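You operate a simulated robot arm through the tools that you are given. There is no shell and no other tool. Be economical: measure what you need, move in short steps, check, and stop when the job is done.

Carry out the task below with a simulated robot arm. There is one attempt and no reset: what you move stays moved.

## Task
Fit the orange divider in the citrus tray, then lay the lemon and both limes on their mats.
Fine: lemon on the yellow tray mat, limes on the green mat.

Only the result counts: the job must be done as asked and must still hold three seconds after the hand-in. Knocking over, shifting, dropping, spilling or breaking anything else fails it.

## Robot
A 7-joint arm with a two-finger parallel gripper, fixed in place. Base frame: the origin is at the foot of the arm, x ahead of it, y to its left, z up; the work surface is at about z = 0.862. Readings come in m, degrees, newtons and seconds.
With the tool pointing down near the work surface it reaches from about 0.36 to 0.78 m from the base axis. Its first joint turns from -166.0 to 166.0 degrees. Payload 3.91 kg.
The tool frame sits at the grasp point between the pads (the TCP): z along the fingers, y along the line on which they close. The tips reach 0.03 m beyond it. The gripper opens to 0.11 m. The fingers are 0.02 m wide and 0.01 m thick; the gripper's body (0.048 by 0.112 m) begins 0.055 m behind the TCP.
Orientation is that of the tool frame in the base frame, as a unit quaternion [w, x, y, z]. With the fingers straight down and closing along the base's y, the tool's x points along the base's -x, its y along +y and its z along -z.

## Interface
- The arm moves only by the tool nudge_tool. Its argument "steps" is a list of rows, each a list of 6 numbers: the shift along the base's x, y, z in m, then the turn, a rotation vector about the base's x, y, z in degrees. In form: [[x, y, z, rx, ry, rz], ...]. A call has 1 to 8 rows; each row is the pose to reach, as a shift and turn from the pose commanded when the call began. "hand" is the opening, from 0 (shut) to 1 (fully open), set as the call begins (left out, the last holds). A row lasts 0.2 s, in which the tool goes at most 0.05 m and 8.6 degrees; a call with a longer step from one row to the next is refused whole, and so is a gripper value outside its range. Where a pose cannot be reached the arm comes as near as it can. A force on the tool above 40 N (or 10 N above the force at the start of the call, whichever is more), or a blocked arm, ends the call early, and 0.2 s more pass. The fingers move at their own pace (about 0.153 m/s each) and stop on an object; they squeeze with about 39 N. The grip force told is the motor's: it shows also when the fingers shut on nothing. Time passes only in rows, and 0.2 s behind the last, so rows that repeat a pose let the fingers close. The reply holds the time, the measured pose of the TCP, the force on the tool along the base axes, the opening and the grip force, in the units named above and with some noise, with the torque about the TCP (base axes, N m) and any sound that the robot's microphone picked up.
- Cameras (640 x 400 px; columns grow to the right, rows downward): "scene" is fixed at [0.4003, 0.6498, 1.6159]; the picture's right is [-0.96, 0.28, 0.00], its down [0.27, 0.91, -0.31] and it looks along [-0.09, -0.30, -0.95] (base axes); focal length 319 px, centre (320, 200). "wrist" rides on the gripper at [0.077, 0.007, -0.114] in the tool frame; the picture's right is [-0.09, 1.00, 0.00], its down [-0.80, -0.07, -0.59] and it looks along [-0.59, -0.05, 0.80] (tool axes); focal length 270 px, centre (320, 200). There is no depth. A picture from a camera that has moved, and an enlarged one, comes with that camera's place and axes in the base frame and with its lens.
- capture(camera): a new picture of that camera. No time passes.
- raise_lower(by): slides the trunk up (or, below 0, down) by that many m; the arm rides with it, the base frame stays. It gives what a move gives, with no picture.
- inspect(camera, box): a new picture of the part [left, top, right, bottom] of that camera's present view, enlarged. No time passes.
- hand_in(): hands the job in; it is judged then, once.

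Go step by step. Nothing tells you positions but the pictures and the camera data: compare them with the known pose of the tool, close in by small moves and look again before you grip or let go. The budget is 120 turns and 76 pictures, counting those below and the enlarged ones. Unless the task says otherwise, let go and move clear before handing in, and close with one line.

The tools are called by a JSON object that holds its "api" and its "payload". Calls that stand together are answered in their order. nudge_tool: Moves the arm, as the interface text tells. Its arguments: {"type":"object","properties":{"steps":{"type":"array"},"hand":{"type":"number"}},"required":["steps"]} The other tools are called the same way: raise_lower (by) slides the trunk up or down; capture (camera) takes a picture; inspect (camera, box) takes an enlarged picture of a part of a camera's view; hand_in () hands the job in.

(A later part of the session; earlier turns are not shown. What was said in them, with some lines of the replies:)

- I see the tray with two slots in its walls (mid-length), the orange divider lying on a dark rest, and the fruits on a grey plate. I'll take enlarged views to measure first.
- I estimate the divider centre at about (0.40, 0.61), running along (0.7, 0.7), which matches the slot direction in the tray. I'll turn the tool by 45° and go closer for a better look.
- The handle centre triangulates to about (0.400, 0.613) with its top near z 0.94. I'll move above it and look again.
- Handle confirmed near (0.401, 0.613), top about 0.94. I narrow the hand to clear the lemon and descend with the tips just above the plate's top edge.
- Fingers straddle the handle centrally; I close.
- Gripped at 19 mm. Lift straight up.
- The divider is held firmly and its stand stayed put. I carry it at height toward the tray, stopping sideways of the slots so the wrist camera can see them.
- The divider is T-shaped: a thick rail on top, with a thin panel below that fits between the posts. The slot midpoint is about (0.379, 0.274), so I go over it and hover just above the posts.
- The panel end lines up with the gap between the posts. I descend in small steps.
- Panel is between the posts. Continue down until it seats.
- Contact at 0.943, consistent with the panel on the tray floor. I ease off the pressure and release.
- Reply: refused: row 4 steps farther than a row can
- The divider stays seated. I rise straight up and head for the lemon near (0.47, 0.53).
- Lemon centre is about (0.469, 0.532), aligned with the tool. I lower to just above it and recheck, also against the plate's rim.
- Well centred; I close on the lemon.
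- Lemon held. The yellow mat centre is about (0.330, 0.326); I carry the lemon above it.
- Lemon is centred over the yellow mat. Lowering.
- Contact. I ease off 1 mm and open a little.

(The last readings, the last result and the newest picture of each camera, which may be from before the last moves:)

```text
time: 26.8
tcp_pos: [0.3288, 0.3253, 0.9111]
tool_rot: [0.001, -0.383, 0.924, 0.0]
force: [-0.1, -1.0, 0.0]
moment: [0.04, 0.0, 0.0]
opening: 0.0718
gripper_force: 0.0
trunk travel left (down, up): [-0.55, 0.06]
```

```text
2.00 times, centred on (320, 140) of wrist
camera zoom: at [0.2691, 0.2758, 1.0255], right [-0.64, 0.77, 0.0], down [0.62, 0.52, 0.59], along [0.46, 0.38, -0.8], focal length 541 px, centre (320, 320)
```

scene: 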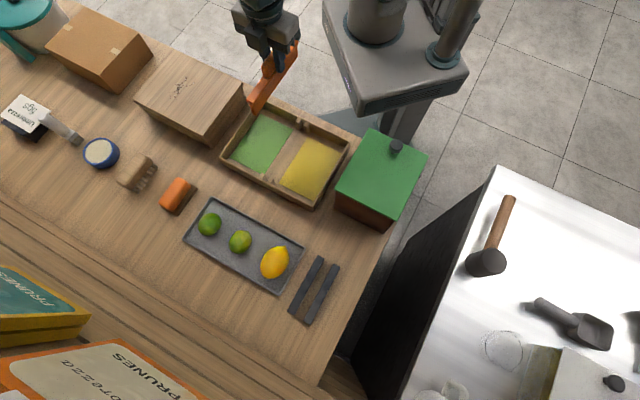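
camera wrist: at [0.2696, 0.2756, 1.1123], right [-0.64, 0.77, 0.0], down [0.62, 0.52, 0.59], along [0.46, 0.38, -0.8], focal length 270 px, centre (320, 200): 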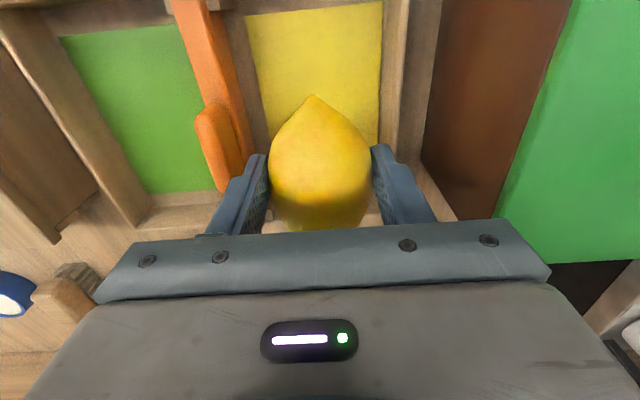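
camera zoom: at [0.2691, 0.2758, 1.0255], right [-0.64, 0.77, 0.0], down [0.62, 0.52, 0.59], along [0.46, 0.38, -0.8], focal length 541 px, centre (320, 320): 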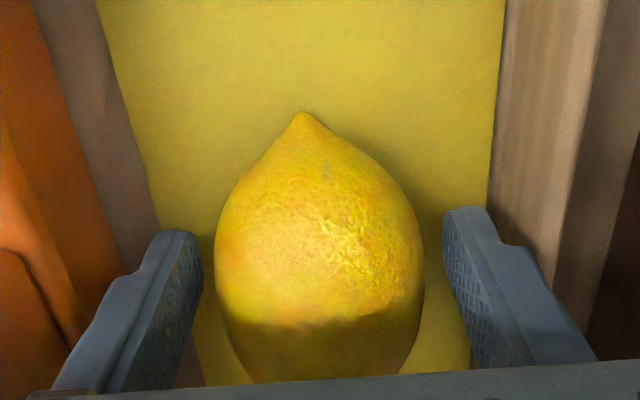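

The lemon rests on the mat. I rise and go to the middle lime.

{"api": "nudge_tool", "payload": {"steps": [[0, 0, 0.03, 0, 0, 0], [0, 0, 0.07, 0, 0, 0], [0, 0, 0.11, 0, 0, 0], [0, 0, 0.15, 0, 0, 0], [0.04, 0.028, 0.15, 0, 0, 0], [0.08, 0.056, 0.15, 0, 0, 0], [0.12, 0.084, 0.15, 0, 0, 0], [0.16, 0.112, 0.15, 0, 0, 0]]}}

{"api": "nudge_tool", "payload": {"steps": [[0.02, 0.014, -0.01, 0, 0, 0], [0.044, 0.03, -0.03, 0, 0, 0], [0.044, 0.03, -0.045, 0, 0, 0], [0.044, 0.03, -0.045, 0, 0, 0]], "hand": 0.6}}

{"api": "capture", "payload": {"camera": "wrist"}}

```text
time: 28.6
tcp_pos: [0.4873, 0.4358, 1.0608]
tool_rot: [-0.002, -0.383, 0.924, 0.0]
force: [0.4, 0.9, -0.5]
moment: [0.02, 0.06, 0.03]
opening: 0.0714
gripper_force: 0.1
trunk travel left (down, up): [-0.55, 0.06]
```

```text
time: 29.6
tcp_pos: [0.5324, 0.4679, 1.0148]
tool_rot: [0.001, -0.382, 0.924, 0.001]
force: [0.3, -0.9, -0.2]
moment: [0.05, 0.03, 0.01]
opening: 0.066
gripper_force: 0.1
trunk travel left (down, up): [-0.55, 0.06]
```

```text
33 pictures are left
camera wrist: at [0.4732, 0.4175, 1.1296], right [-0.64, 0.77, 0.0], down [0.62, 0.52, 0.59], along [0.46, 0.38, -0.8], focal length 270 px, centre (320, 200)
```

wrist: 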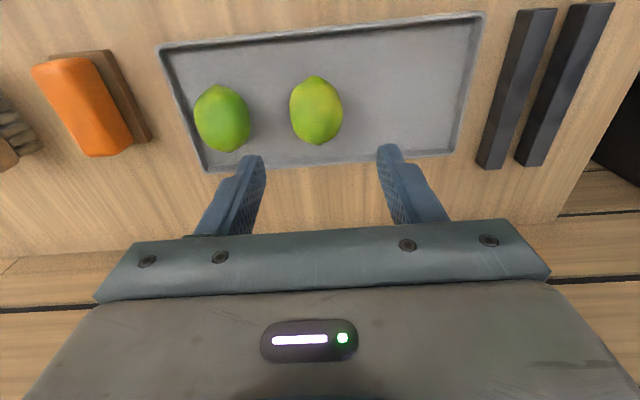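

{"api": "nudge_tool", "payload": {"steps": [[0.003, -0.002, -0.03, 0, 0, 0], [0.003, -0.002, -0.06, 0, 0, 0], [0.003, -0.002, -0.06, 0, 0, 0]], "hand": 0.56}}

{"api": "inspect", "payload": {"camera": "wrist", "box": [160, 40, 480, 240]}}

```text
time: 30.4
tcp_pos: [0.5354, 0.4666, 0.9552]
tool_rot: [0.0, -0.383, 0.924, 0.0]
force: [0.2, -0.5, 0.0]
moment: [-0.02, -0.02, -0.03]
opening: 0.0617
gripper_force: 0.0
trunk travel left (down, up): [-0.55, 0.06]
```

```text
2.00 times, centred on (320, 140) of wrist
camera zoom: at [0.4766, 0.4164, 1.0697], right [-0.64, 0.77, 0.0], down [0.62, 0.52, 0.59], along [0.46, 0.38, -0.8], focal length 541 px, centre (320, 320)
```

zoom: 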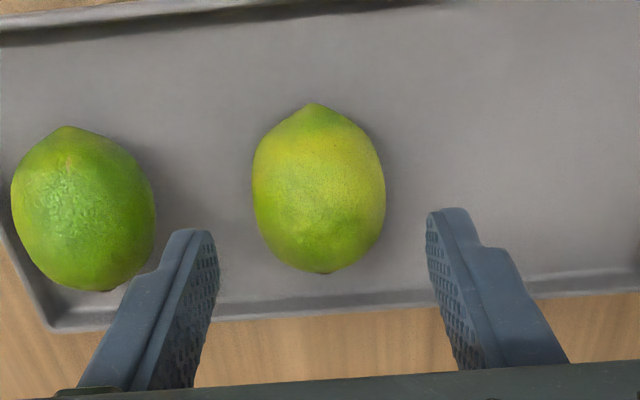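

{"api": "nudge_tool", "payload": {"steps": [[0, -0.001, -0.02, 0, 0, 0], [0, -0.001, -0.04, 0, 0, 0], [0, -0.001, -0.052, 0, 0, 0], [0, -0.001, -0.052, 0, 0, 0]]}}

{"api": "inspect", "payload": {"camera": "wrist", "box": [160, 40, 480, 240]}}

```text
time: 31.4
tcp_pos: [0.5345, 0.4655, 0.9026]
tool_rot: [0.0, -0.382, 0.924, -0.001]
force: [0.7, 0.0, 0.3]
moment: [0.03, -0.03, 0.04]
opening: 0.0612
gripper_force: 0.2
trunk travel left (down, up): [-0.55, 0.06]
```

```text
2.00 times, centred on (320, 140) of wrist
camera zoom: at [0.4753, 0.4146, 1.0177], right [-0.64, 0.77, 0.0], down [0.62, 0.52, 0.59], along [0.46, 0.38, -0.8], focal length 541 px, centre (320, 320)
```

zoom: 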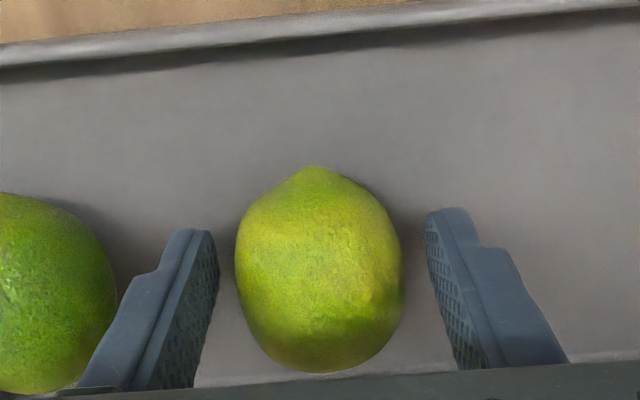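

Centred. Close, lift.

{"api": "nudge_tool", "payload": {"steps": [[0, 0, 0, 0, 0, 0], [0, 0, 0, 0, 0, 0], [0, 0, 0, 0, 0, 0]], "hand": 0}}

{"api": "nudge_tool", "payload": {"steps": [[0, 0, 0.01, 0, 0, 0], [0, 0, 0.04, 0, 0, 0], [0, 0, 0.08, 0, 0, 0], [0, 0, 0.12, 0, 0, 0], [0, 0, 0.16, 0, 0, 0]]}}

{"api": "nudge_tool", "payload": {"steps": [[-0.015, -0.042, 0, 0, 0, 0], [-0.03, -0.084, 0, 0, 0, 0], [-0.045, -0.126, 0, 0, 0, 0], [-0.06, -0.168, 0, 0, 0, 0], [-0.0775, -0.215, 0, 0, 0, 0], [-0.0775, -0.215, -0.04, 0, 0, 0], [-0.0775, -0.215, -0.06, 0, 0, 0], [-0.0775, -0.215, -0.06, 0, 0, 0]]}}

{"api": "capture", "payload": {"camera": "wrist"}}

{"api": "inspect", "payload": {"camera": "scene", "box": [220, 80, 360, 220]}}

```text
time: 32.2
tcp_pos: [0.5335, 0.4642, 0.9031]
tool_rot: [0.0, -0.383, 0.924, 0.0]
force: [0.1, -0.4, 1.4]
moment: [0.01, 0.0, 0.02]
opening: 0.0469
gripper_force: 15.6
trunk travel left (down, up): [-0.55, 0.06]
```

```text
time: 33.4
tcp_pos: [0.5371, 0.4656, 1.0663]
tool_rot: [0.001, -0.382, 0.924, 0.0]
force: [-0.4, -0.4, 0.2]
moment: [-0.01, 0.01, -0.01]
opening: 0.0469
gripper_force: 16.2
trunk travel left (down, up): [-0.55, 0.06]
```

```text
refused: row 5 steps farther than a row can; nothing moved
```

```text
30 pictures are left
camera wrist: at [0.4768, 0.4157, 1.1817], right [-0.64, 0.77, 0.0], down [0.62, 0.52, 0.59], along [0.46, 0.38, -0.8], focal length 270 px, centre (320, 200)
```

wrist: 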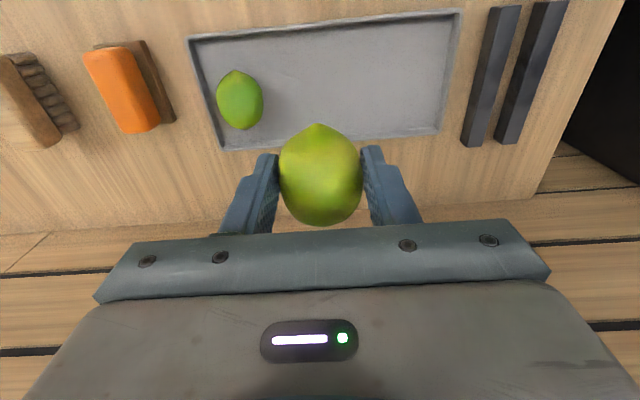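

```text
2.86 times, centred on (290, 150) of scene
camera zoom: at [0.4003, 0.6498, 1.6159], right [-0.96, 0.28, 0.0], down [0.27, 0.91, -0.31], along [-0.09, -0.3, -0.95], focal length 911 px, centre (406, 343)
```

zoom: 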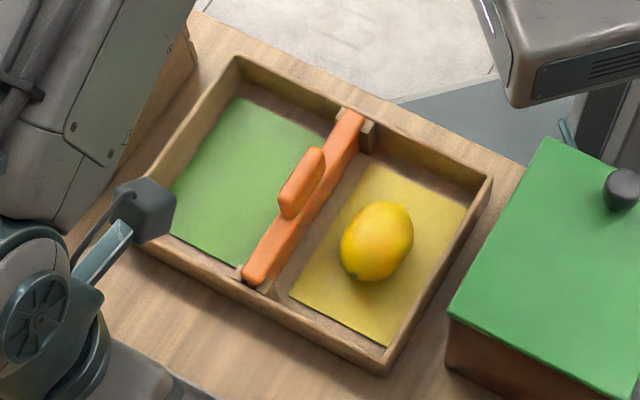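

The divider and lemon look right. Now I carry the lime over the green mat's outer half.

{"api": "nudge_tool", "payload": {"steps": [[-0.015, -0.041, 0, 0, 0, 0], [-0.03, -0.082, 0, 0, 0, 0], [-0.046, -0.125, 0, 0, 0, 0], [-0.062, -0.17, 0, 0, 0, 0], [-0.079, -0.216, 0, 0, 0, 0], [-0.079, -0.216, -0.04, 0, 0, 0], [-0.079, -0.216, -0.06, 0, 0, 0], [-0.079, -0.216, -0.06, 0, 0, 0]]}}

{"api": "capture", "payload": {"camera": "wrist"}}

{"api": "inspect", "payload": {"camera": "scene", "box": [220, 80, 360, 220]}}

```text
time: 35.2
tcp_pos: [0.4576, 0.2464, 1.004]
tool_rot: [-0.001, -0.383, 0.924, 0.0]
force: [-0.1, 0.2, -0.9]
moment: [-0.02, -0.01, 0.04]
opening: 0.0466
gripper_force: 15.9
trunk travel left (down, up): [-0.55, 0.06]
```

```text
28 pictures are left
camera wrist: at [0.3976, 0.1979, 1.1195], right [-0.64, 0.77, 0.0], down [0.62, 0.52, 0.59], along [0.46, 0.38, -0.8], focal length 270 px, centre (320, 200)
```

wrist: 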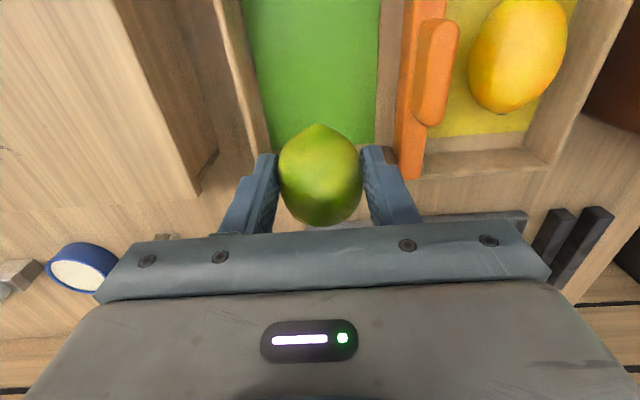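

```text
2.86 times, centred on (290, 150) of scene
camera zoom: at [0.4003, 0.6498, 1.6159], right [-0.96, 0.28, 0.0], down [0.27, 0.91, -0.31], along [-0.09, -0.3, -0.95], focal length 911 px, centre (406, 343)
```

zoom: 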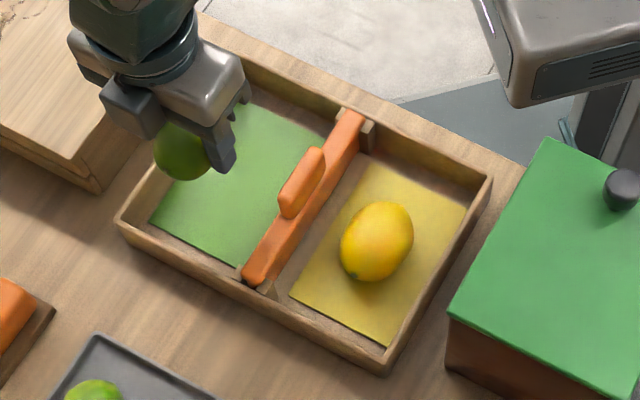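

Aligned over the green mat. Lower.

{"api": "nudge_tool", "payload": {"steps": [[0, 0, -0.04, 0, 0, 0], [0, 0, -0.07, 0, 0, 0], [0, 0, -0.085, 0, 0, 0], [0, 0, -0.091, 0, 0, 0], [0, 0, -0.094, 0, 0, 0]]}}

```text
time: 36.4
tcp_pos: [0.4581, 0.2485, 0.9117]
tool_rot: [0.0, -0.383, 0.924, 0.0]
force: [0.1, 0.2, -0.1]
moment: [0.0, 0.0, 0.0]
opening: 0.047
gripper_force: 16.1
trunk travel left (down, up): [-0.55, 0.06]
```

{"api": "nudge_tool", "payload": {"steps": [[0, 0, -0.002, 0, 0, 0], [0, 0, -0.004, 0, 0, 0], [0, 0, -0.0055, 0, 0, 0]]}}

```text
time: 37.2
tcp_pos: [0.4569, 0.2483, 0.9066]
tool_rot: [0.003, -0.383, 0.924, 0.0]
force: [0.1, 0.5, 14.7]
moment: [0.05, -0.07, 0.03]
opening: 0.0469
gripper_force: 16.0
trunk travel left (down, up): [-0.55, 0.06]
```

{"api": "nudge_tool", "payload": {"steps": [[0, 0, 0.0015, 0, 0, 0]]}}

{"api": "nudge_tool", "payload": {"steps": [[0, 0, 0, 0, 0, 0], [0, 0, 0, 0, 0, 0]], "hand": 0.58}}

{"api": "nudge_tool", "payload": {"steps": [[0, 0, 0.03, 0, 0, 0], [0, 0, 0.07, 0, 0, 0], [0, 0, 0.11, 0, 0, 0], [0, 0, 0.15, 0, 0, 0], [0.02, 0.03, 0.16, 0, 0, 0], [0.05, 0.065, 0.16, 0, 0, 0], [0.08, 0.1, 0.16, 0, 0, 0], [0.11, 0.135, 0.16, 0, 0, 0]]}}

{"api": "nudge_tool", "payload": {"steps": [[0.012, 0.01, -0.02, 0, 0, 0], [0.025, 0.021, -0.045, 0, 0, 0], [0.025, 0.021, -0.06, 0, 0, 0], [0.025, 0.021, -0.06, 0, 0, 0]]}}

{"api": "capture", "payload": {"camera": "wrist"}}

{"api": "inspect", "payload": {"camera": "scene", "box": [220, 80, 360, 220]}}

```text
time: 37.6
tcp_pos: [0.4569, 0.2471, 0.9061]
tool_rot: [0.0, -0.383, 0.924, 0.0]
force: [2.3, 0.1, 8.1]
moment: [0.03, -0.1, 0.04]
opening: 0.0467
gripper_force: 15.8
trunk travel left (down, up): [-0.55, 0.06]
```

```text
time: 38.2
tcp_pos: [0.4567, 0.2475, 0.9066]
tool_rot: [0.0, -0.382, 0.924, 0.0]
force: [0.9, 0.2, 0.5]
moment: [0.02, 0.0, 0.01]
opening: 0.0637
gripper_force: 0.0
trunk travel left (down, up): [-0.55, 0.06]
```

```text
time: 40.0
tcp_pos: [0.568, 0.3848, 1.0655]
tool_rot: [-0.002, -0.383, 0.924, -0.001]
force: [-0.2, 1.3, -0.5]
moment: [-0.02, 0.03, 0.0]
opening: 0.0635
gripper_force: 0.1
trunk travel left (down, up): [-0.55, 0.06]
```

```text
time: 41.0
tcp_pos: [0.5903, 0.407, 1.0057]
tool_rot: [0.0, -0.382, 0.924, 0.0]
force: [0.1, 0.1, -1.1]
moment: [0.0, 0.0, 0.03]
opening: 0.064
gripper_force: 0.1
trunk travel left (down, up): [-0.55, 0.06]
```

```text
26 pictures are left
camera wrist: at [0.532, 0.3565, 1.1203], right [-0.64, 0.77, 0.0], down [0.62, 0.52, 0.59], along [0.46, 0.38, -0.8], focal length 270 px, centre (320, 200)
```

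wrist: 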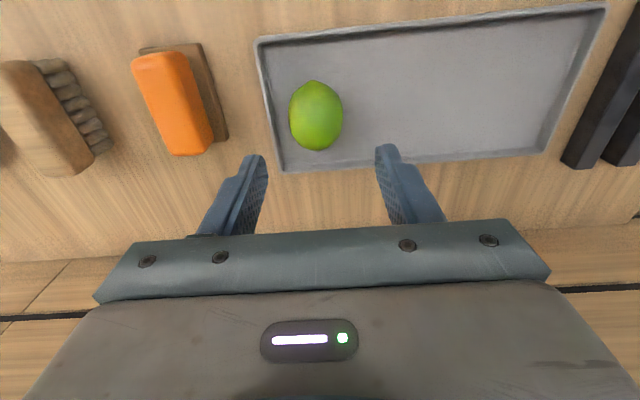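

```text
2.86 times, centred on (290, 150) of scene
camera zoom: at [0.4003, 0.6498, 1.6159], right [-0.96, 0.28, 0.0], down [0.27, 0.91, -0.31], along [-0.09, -0.3, -0.95], focal length 911 px, centre (406, 343)
```

zoom: 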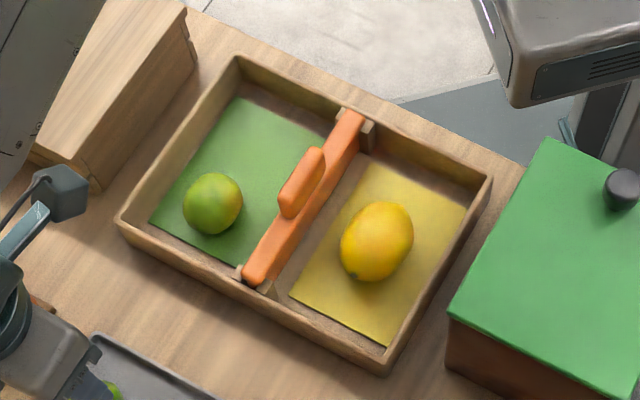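

Good. The last lime is at about (0.594, 0.4045), close to the plate's rim, so I'll grip it slightly higher to keep the tips above the rim.

{"api": "nudge_tool", "payload": {"steps": [[0.004, -0.002, -0.03, 0, 0, 0], [0.004, -0.002, -0.055, 0, 0, 0], [0.004, -0.002, -0.055, 0, 0, 0]], "hand": 0.54}}

{"api": "inspect", "payload": {"camera": "wrist", "box": [160, 40, 480, 240]}}

```text
time: 41.8
tcp_pos: [0.5968, 0.401, 0.9493]
tool_rot: [0.0, -0.383, 0.924, 0.0]
force: [0.7, 0.2, -0.7]
moment: [0.0, 0.02, 0.01]
opening: 0.0592
gripper_force: 0.1
trunk travel left (down, up): [-0.55, 0.06]
```

```text
2.00 times, centred on (320, 140) of wrist
camera zoom: at [0.5364, 0.3521, 1.0642], right [-0.64, 0.77, 0.0], down [0.62, 0.52, 0.59], along [0.46, 0.38, -0.8], focal length 541 px, centre (320, 320)
```

zoom: 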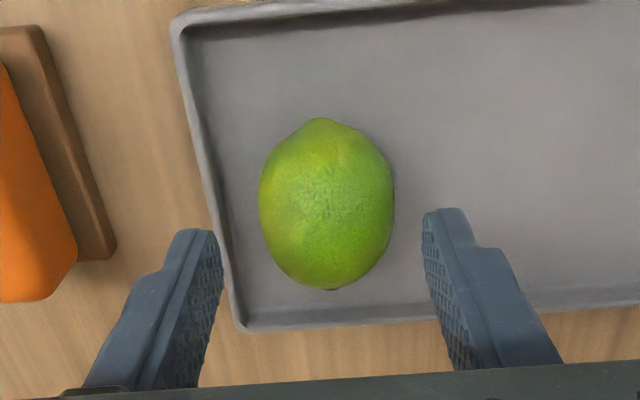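

{"api": "nudge_tool", "payload": {"steps": [[-0.001, 0.002, -0.01, 0, 0, 0], [-0.0015, 0.0025, -0.025, 0, 0, 0], [-0.0015, 0.0025, -0.038, 0, 0, 0], [-0.0015, 0.0025, -0.038, 0, 0, 0]]}}

{"api": "inspect", "payload": {"camera": "wrist", "box": [160, 40, 480, 240]}}

```text
time: 42.8
tcp_pos: [0.5948, 0.4029, 0.9134]
tool_rot: [0.001, -0.382, 0.924, 0.0]
force: [-0.1, 0.0, 0.3]
moment: [0.0, -0.01, 0.01]
opening: 0.0596
gripper_force: 0.0
trunk travel left (down, up): [-0.55, 0.06]
```

```text
2.00 times, centred on (320, 140) of wrist
camera zoom: at [0.5349, 0.3541, 1.0272], right [-0.64, 0.77, 0.0], down [0.62, 0.52, 0.59], along [0.46, 0.38, -0.8], focal length 541 px, centre (320, 320)
```

zoom: 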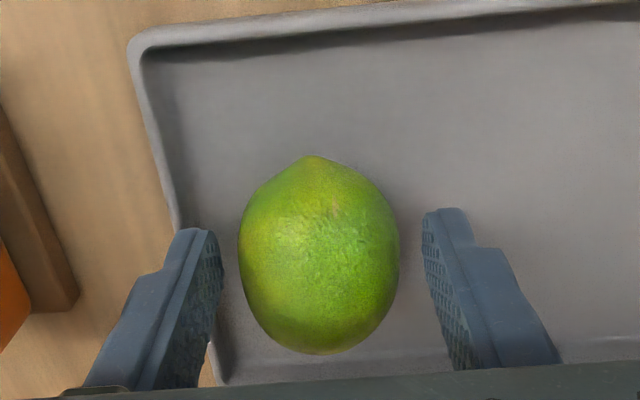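

{"api": "nudge_tool", "payload": {"steps": [[0, 0, -0.003, 0, 0, 0]]}}

{"api": "nudge_tool", "payload": {"steps": [[0, 0, 0, 0, 0, 0], [0, 0, 0, 0, 0, 0], [0, 0, 0, 0, 0, 0]], "hand": 0}}

{"api": "nudge_tool", "payload": {"steps": [[0, 0, 0.01, 0, 0, 0], [0, 0, 0.04, 0, 0, 0], [0, 0, 0.08, 0, 0, 0], [0, 0, 0.12, 0, 0, 0], [0, 0, 0.15, 0, 0, 0]]}}

{"api": "capture", "payload": {"camera": "wrist"}}

```text
time: 43.2
tcp_pos: [0.5945, 0.404, 0.9105]
tool_rot: [0.0, -0.383, 0.924, 0.0]
force: [-0.7, 0.0, -0.3]
moment: [0.01, 0.01, 0.0]
opening: 0.0592
gripper_force: 0.1
trunk travel left (down, up): [-0.55, 0.06]
```

```text
time: 44.0
tcp_pos: [0.5943, 0.4037, 0.9122]
tool_rot: [0.0, -0.383, 0.924, 0.0]
force: [-0.2, 0.5, 0.7]
moment: [0.01, 0.02, 0.0]
opening: 0.0466
gripper_force: 15.8
trunk travel left (down, up): [-0.55, 0.06]
```

```text
time: 45.2
tcp_pos: [0.5921, 0.4045, 1.0612]
tool_rot: [0.0, -0.382, 0.924, 0.0]
force: [-0.1, 0.0, 0.1]
moment: [-0.01, 0.05, -0.01]
opening: 0.0471
gripper_force: 16.1
trunk travel left (down, up): [-0.55, 0.06]
```

```text
22 pictures are left
camera wrist: at [0.533, 0.354, 1.176], right [-0.64, 0.77, 0.0], down [0.62, 0.52, 0.59], along [0.46, 0.38, -0.8], focal length 270 px, centre (320, 200)
```

wrist: 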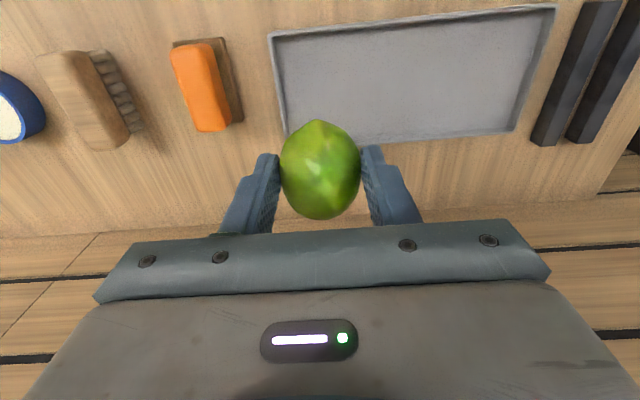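

{"api": "nudge_tool", "payload": {"steps": [[-0.031, -0.034, 0, 0, 0, 0], [-0.062, -0.068, 0, 0, 0, 0], [-0.093, -0.102, 0, 0, 0, 0], [-0.124, -0.137, 0, 0, 0, 0], [-0.155, -0.171, 0, 0, 0, 0], [-0.1865, -0.2055, 0, 0, 0, 0], [-0.1865, -0.2055, -0.04, 0, 0, 0], [-0.1865, -0.2055, -0.06, 0, 0, 0]]}}

{"api": "capture", "payload": {"camera": "wrist"}}

{"api": "inspect", "payload": {"camera": "scene", "box": [220, 80, 360, 220]}}

```text
time: 47.0
tcp_pos: [0.4076, 0.1995, 1.0006]
tool_rot: [0.0, -0.383, 0.924, 0.0]
force: [0.1, 0.3, -1.8]
moment: [-0.04, 0.0, 0.0]
opening: 0.0466
gripper_force: 16.0
trunk travel left (down, up): [-0.55, 0.06]
```

```text
21 pictures are left
camera wrist: at [0.3489, 0.1502, 1.1153], right [-0.64, 0.77, 0.0], down [0.62, 0.52, 0.59], along [0.46, 0.38, -0.8], focal length 270 px, centre (320, 200)
```

wrist: 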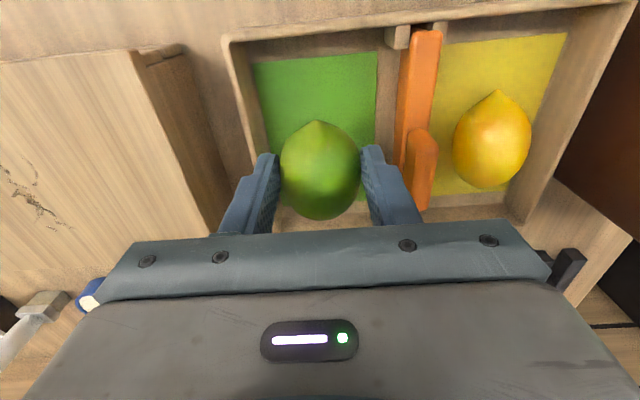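

```text
2.86 times, centred on (290, 150) of scene
camera zoom: at [0.4003, 0.6498, 1.6159], right [-0.96, 0.28, 0.0], down [0.27, 0.91, -0.31], along [-0.09, -0.3, -0.95], focal length 911 px, centre (406, 343)
```

zoom: 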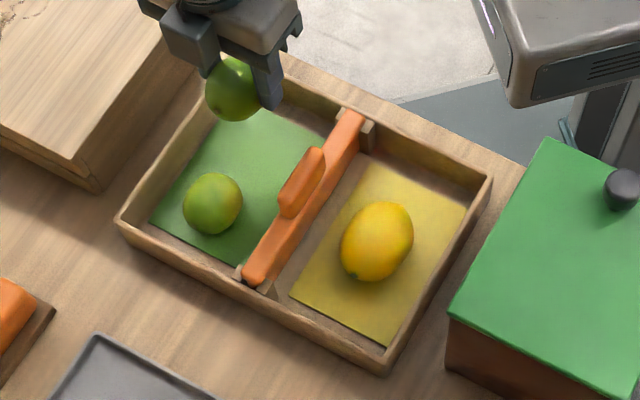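

Aligned over the inner half of the green mat. Lower.

{"api": "nudge_tool", "payload": {"steps": [[0, 0, -0.035, 0, 0, 0], [0, 0, -0.06, 0, 0, 0], [0, 0, -0.073, 0, 0, 0], [0, 0, -0.079, 0, 0, 0], [0, 0, -0.081, 0, 0, 0]]}}

{"api": "nudge_tool", "payload": {"steps": [[0, 0, -0.002, 0, 0, 0], [0, 0, -0.004, 0, 0, 0], [0, 0, -0.0055, 0, 0, 0]]}}

```text
time: 48.2
tcp_pos: [0.4091, 0.2001, 0.9205]
tool_rot: [0.0, -0.383, 0.924, 0.001]
force: [-0.3, -0.2, -0.6]
moment: [-0.03, -0.03, 0.01]
opening: 0.0469
gripper_force: 16.1
trunk travel left (down, up): [-0.55, 0.06]
```

```text
time: 49.0
tcp_pos: [0.4072, 0.1983, 0.9153]
tool_rot: [0.001, -0.383, 0.924, 0.001]
force: [0.2, -0.9, 4.3]
moment: [-0.01, -0.04, 0.0]
opening: 0.0468
gripper_force: 15.6
trunk travel left (down, up): [-0.55, 0.06]
```

Light contact; release and rise clear.

{"api": "nudge_tool", "payload": {"steps": [[0, 0, 0, 0, 0, 0], [0, 0, 0, 0, 0, 0]], "hand": 0.58}}

{"api": "nudge_tool", "payload": {"steps": [[0, 0, 0.03, 0, 0, 0], [0, 0, 0.07, 0, 0, 0], [0, 0, 0.11, 0, 0, 0], [0, 0, 0.15, 0, 0, 0], [0, 0.0, 0.2, 0, 0, 0]]}}

{"api": "capture", "payload": {"camera": "wrist"}}

{"api": "inspect", "payload": {"camera": "scene", "box": [220, 80, 360, 220]}}

{"api": "capture", "payload": {"camera": "scene"}}

```text
time: 49.6
tcp_pos: [0.4071, 0.1992, 0.9148]
tool_rot: [0.001, -0.383, 0.924, -0.001]
force: [-0.1, 0.5, -1.1]
moment: [0.01, 0.02, -0.02]
opening: 0.064
gripper_force: 0.1
trunk travel left (down, up): [-0.55, 0.06]
```

```text
time: 50.8
tcp_pos: [0.4048, 0.1996, 1.114]
tool_rot: [-0.001, -0.383, 0.924, 0.0]
force: [1.1, -0.3, -0.3]
moment: [0.03, -0.01, -0.04]
opening: 0.064
gripper_force: 0.1
trunk travel left (down, up): [-0.55, 0.06]
```

```text
19 pictures are left
camera wrist: at [0.3454, 0.1501, 1.2276], right [-0.64, 0.77, 0.0], down [0.62, 0.52, 0.59], along [0.46, 0.38, -0.8], focal length 270 px, centre (320, 200)
```

wrist: 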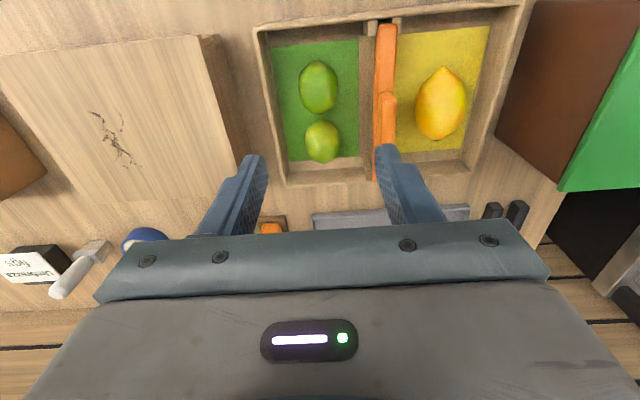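

```text
2.86 times, centred on (290, 150) of scene
camera zoom: at [0.4003, 0.6498, 1.6159], right [-0.96, 0.28, 0.0], down [0.27, 0.91, -0.31], along [-0.09, -0.3, -0.95], focal length 911 px, centre (406, 343)
```

zoom: 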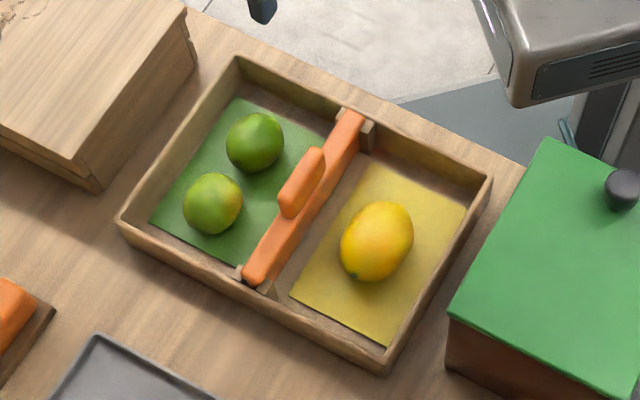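

```text
17 pictures are left
```

scene: 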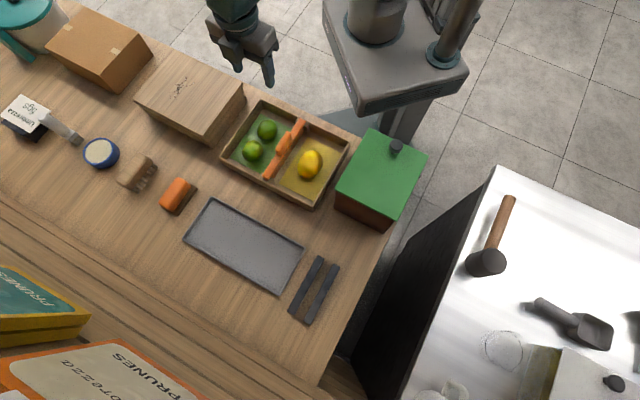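

Everything is in place; one close look at the divider's seating at both ends.

{"api": "inspect", "payload": {"camera": "scene", "box": [255, 105, 315, 190]}}

{"api": "inspect", "payload": {"camera": "wrist", "box": [330, 0, 450, 190]}}

```text
4.71 times, centred on (285, 148) of scene
camera zoom: at [0.4003, 0.6498, 1.6159], right [-0.96, 0.28, 0.0], down [0.27, 0.91, -0.31], along [-0.09, -0.3, -0.95], focal length 1500 px, centre (485, 447)
```

zoom: 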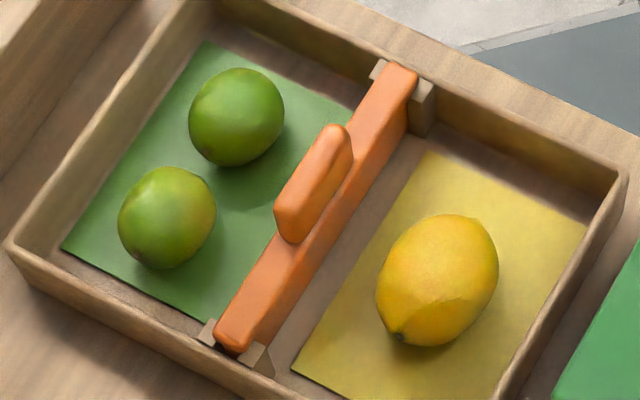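

```text
2.11 times, centred on (390, 95) of wrist
camera zoom: at [0.3454, 0.1501, 1.2276], right [-0.64, 0.77, 0.0], down [0.62, 0.52, 0.59], along [0.46, 0.38, -0.8], focal length 569 px, centre (173, 421)
```

zoom: 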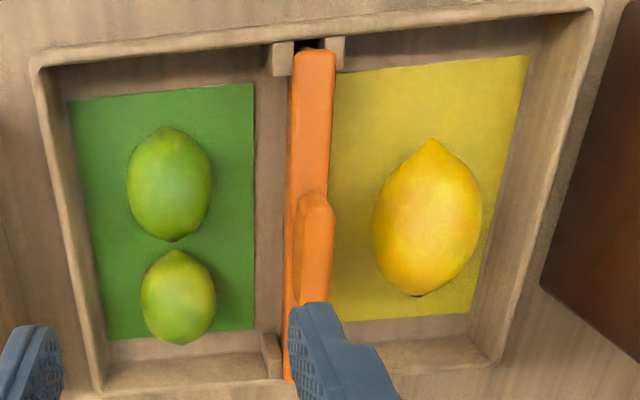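

The divider sits between both post pairs, with the lemon on the yellow mat and both limes on the green one. The hand is clear, so I'm handing in.

{"api": "hand_in", "payload": {}}

```text
The job is handed in.
```

The orange divider is seated in the tray's slots, the lemon is on the yellow mat and both limes are on the green mat; the hand was clear and nothing else had visibly moved when I handed in.
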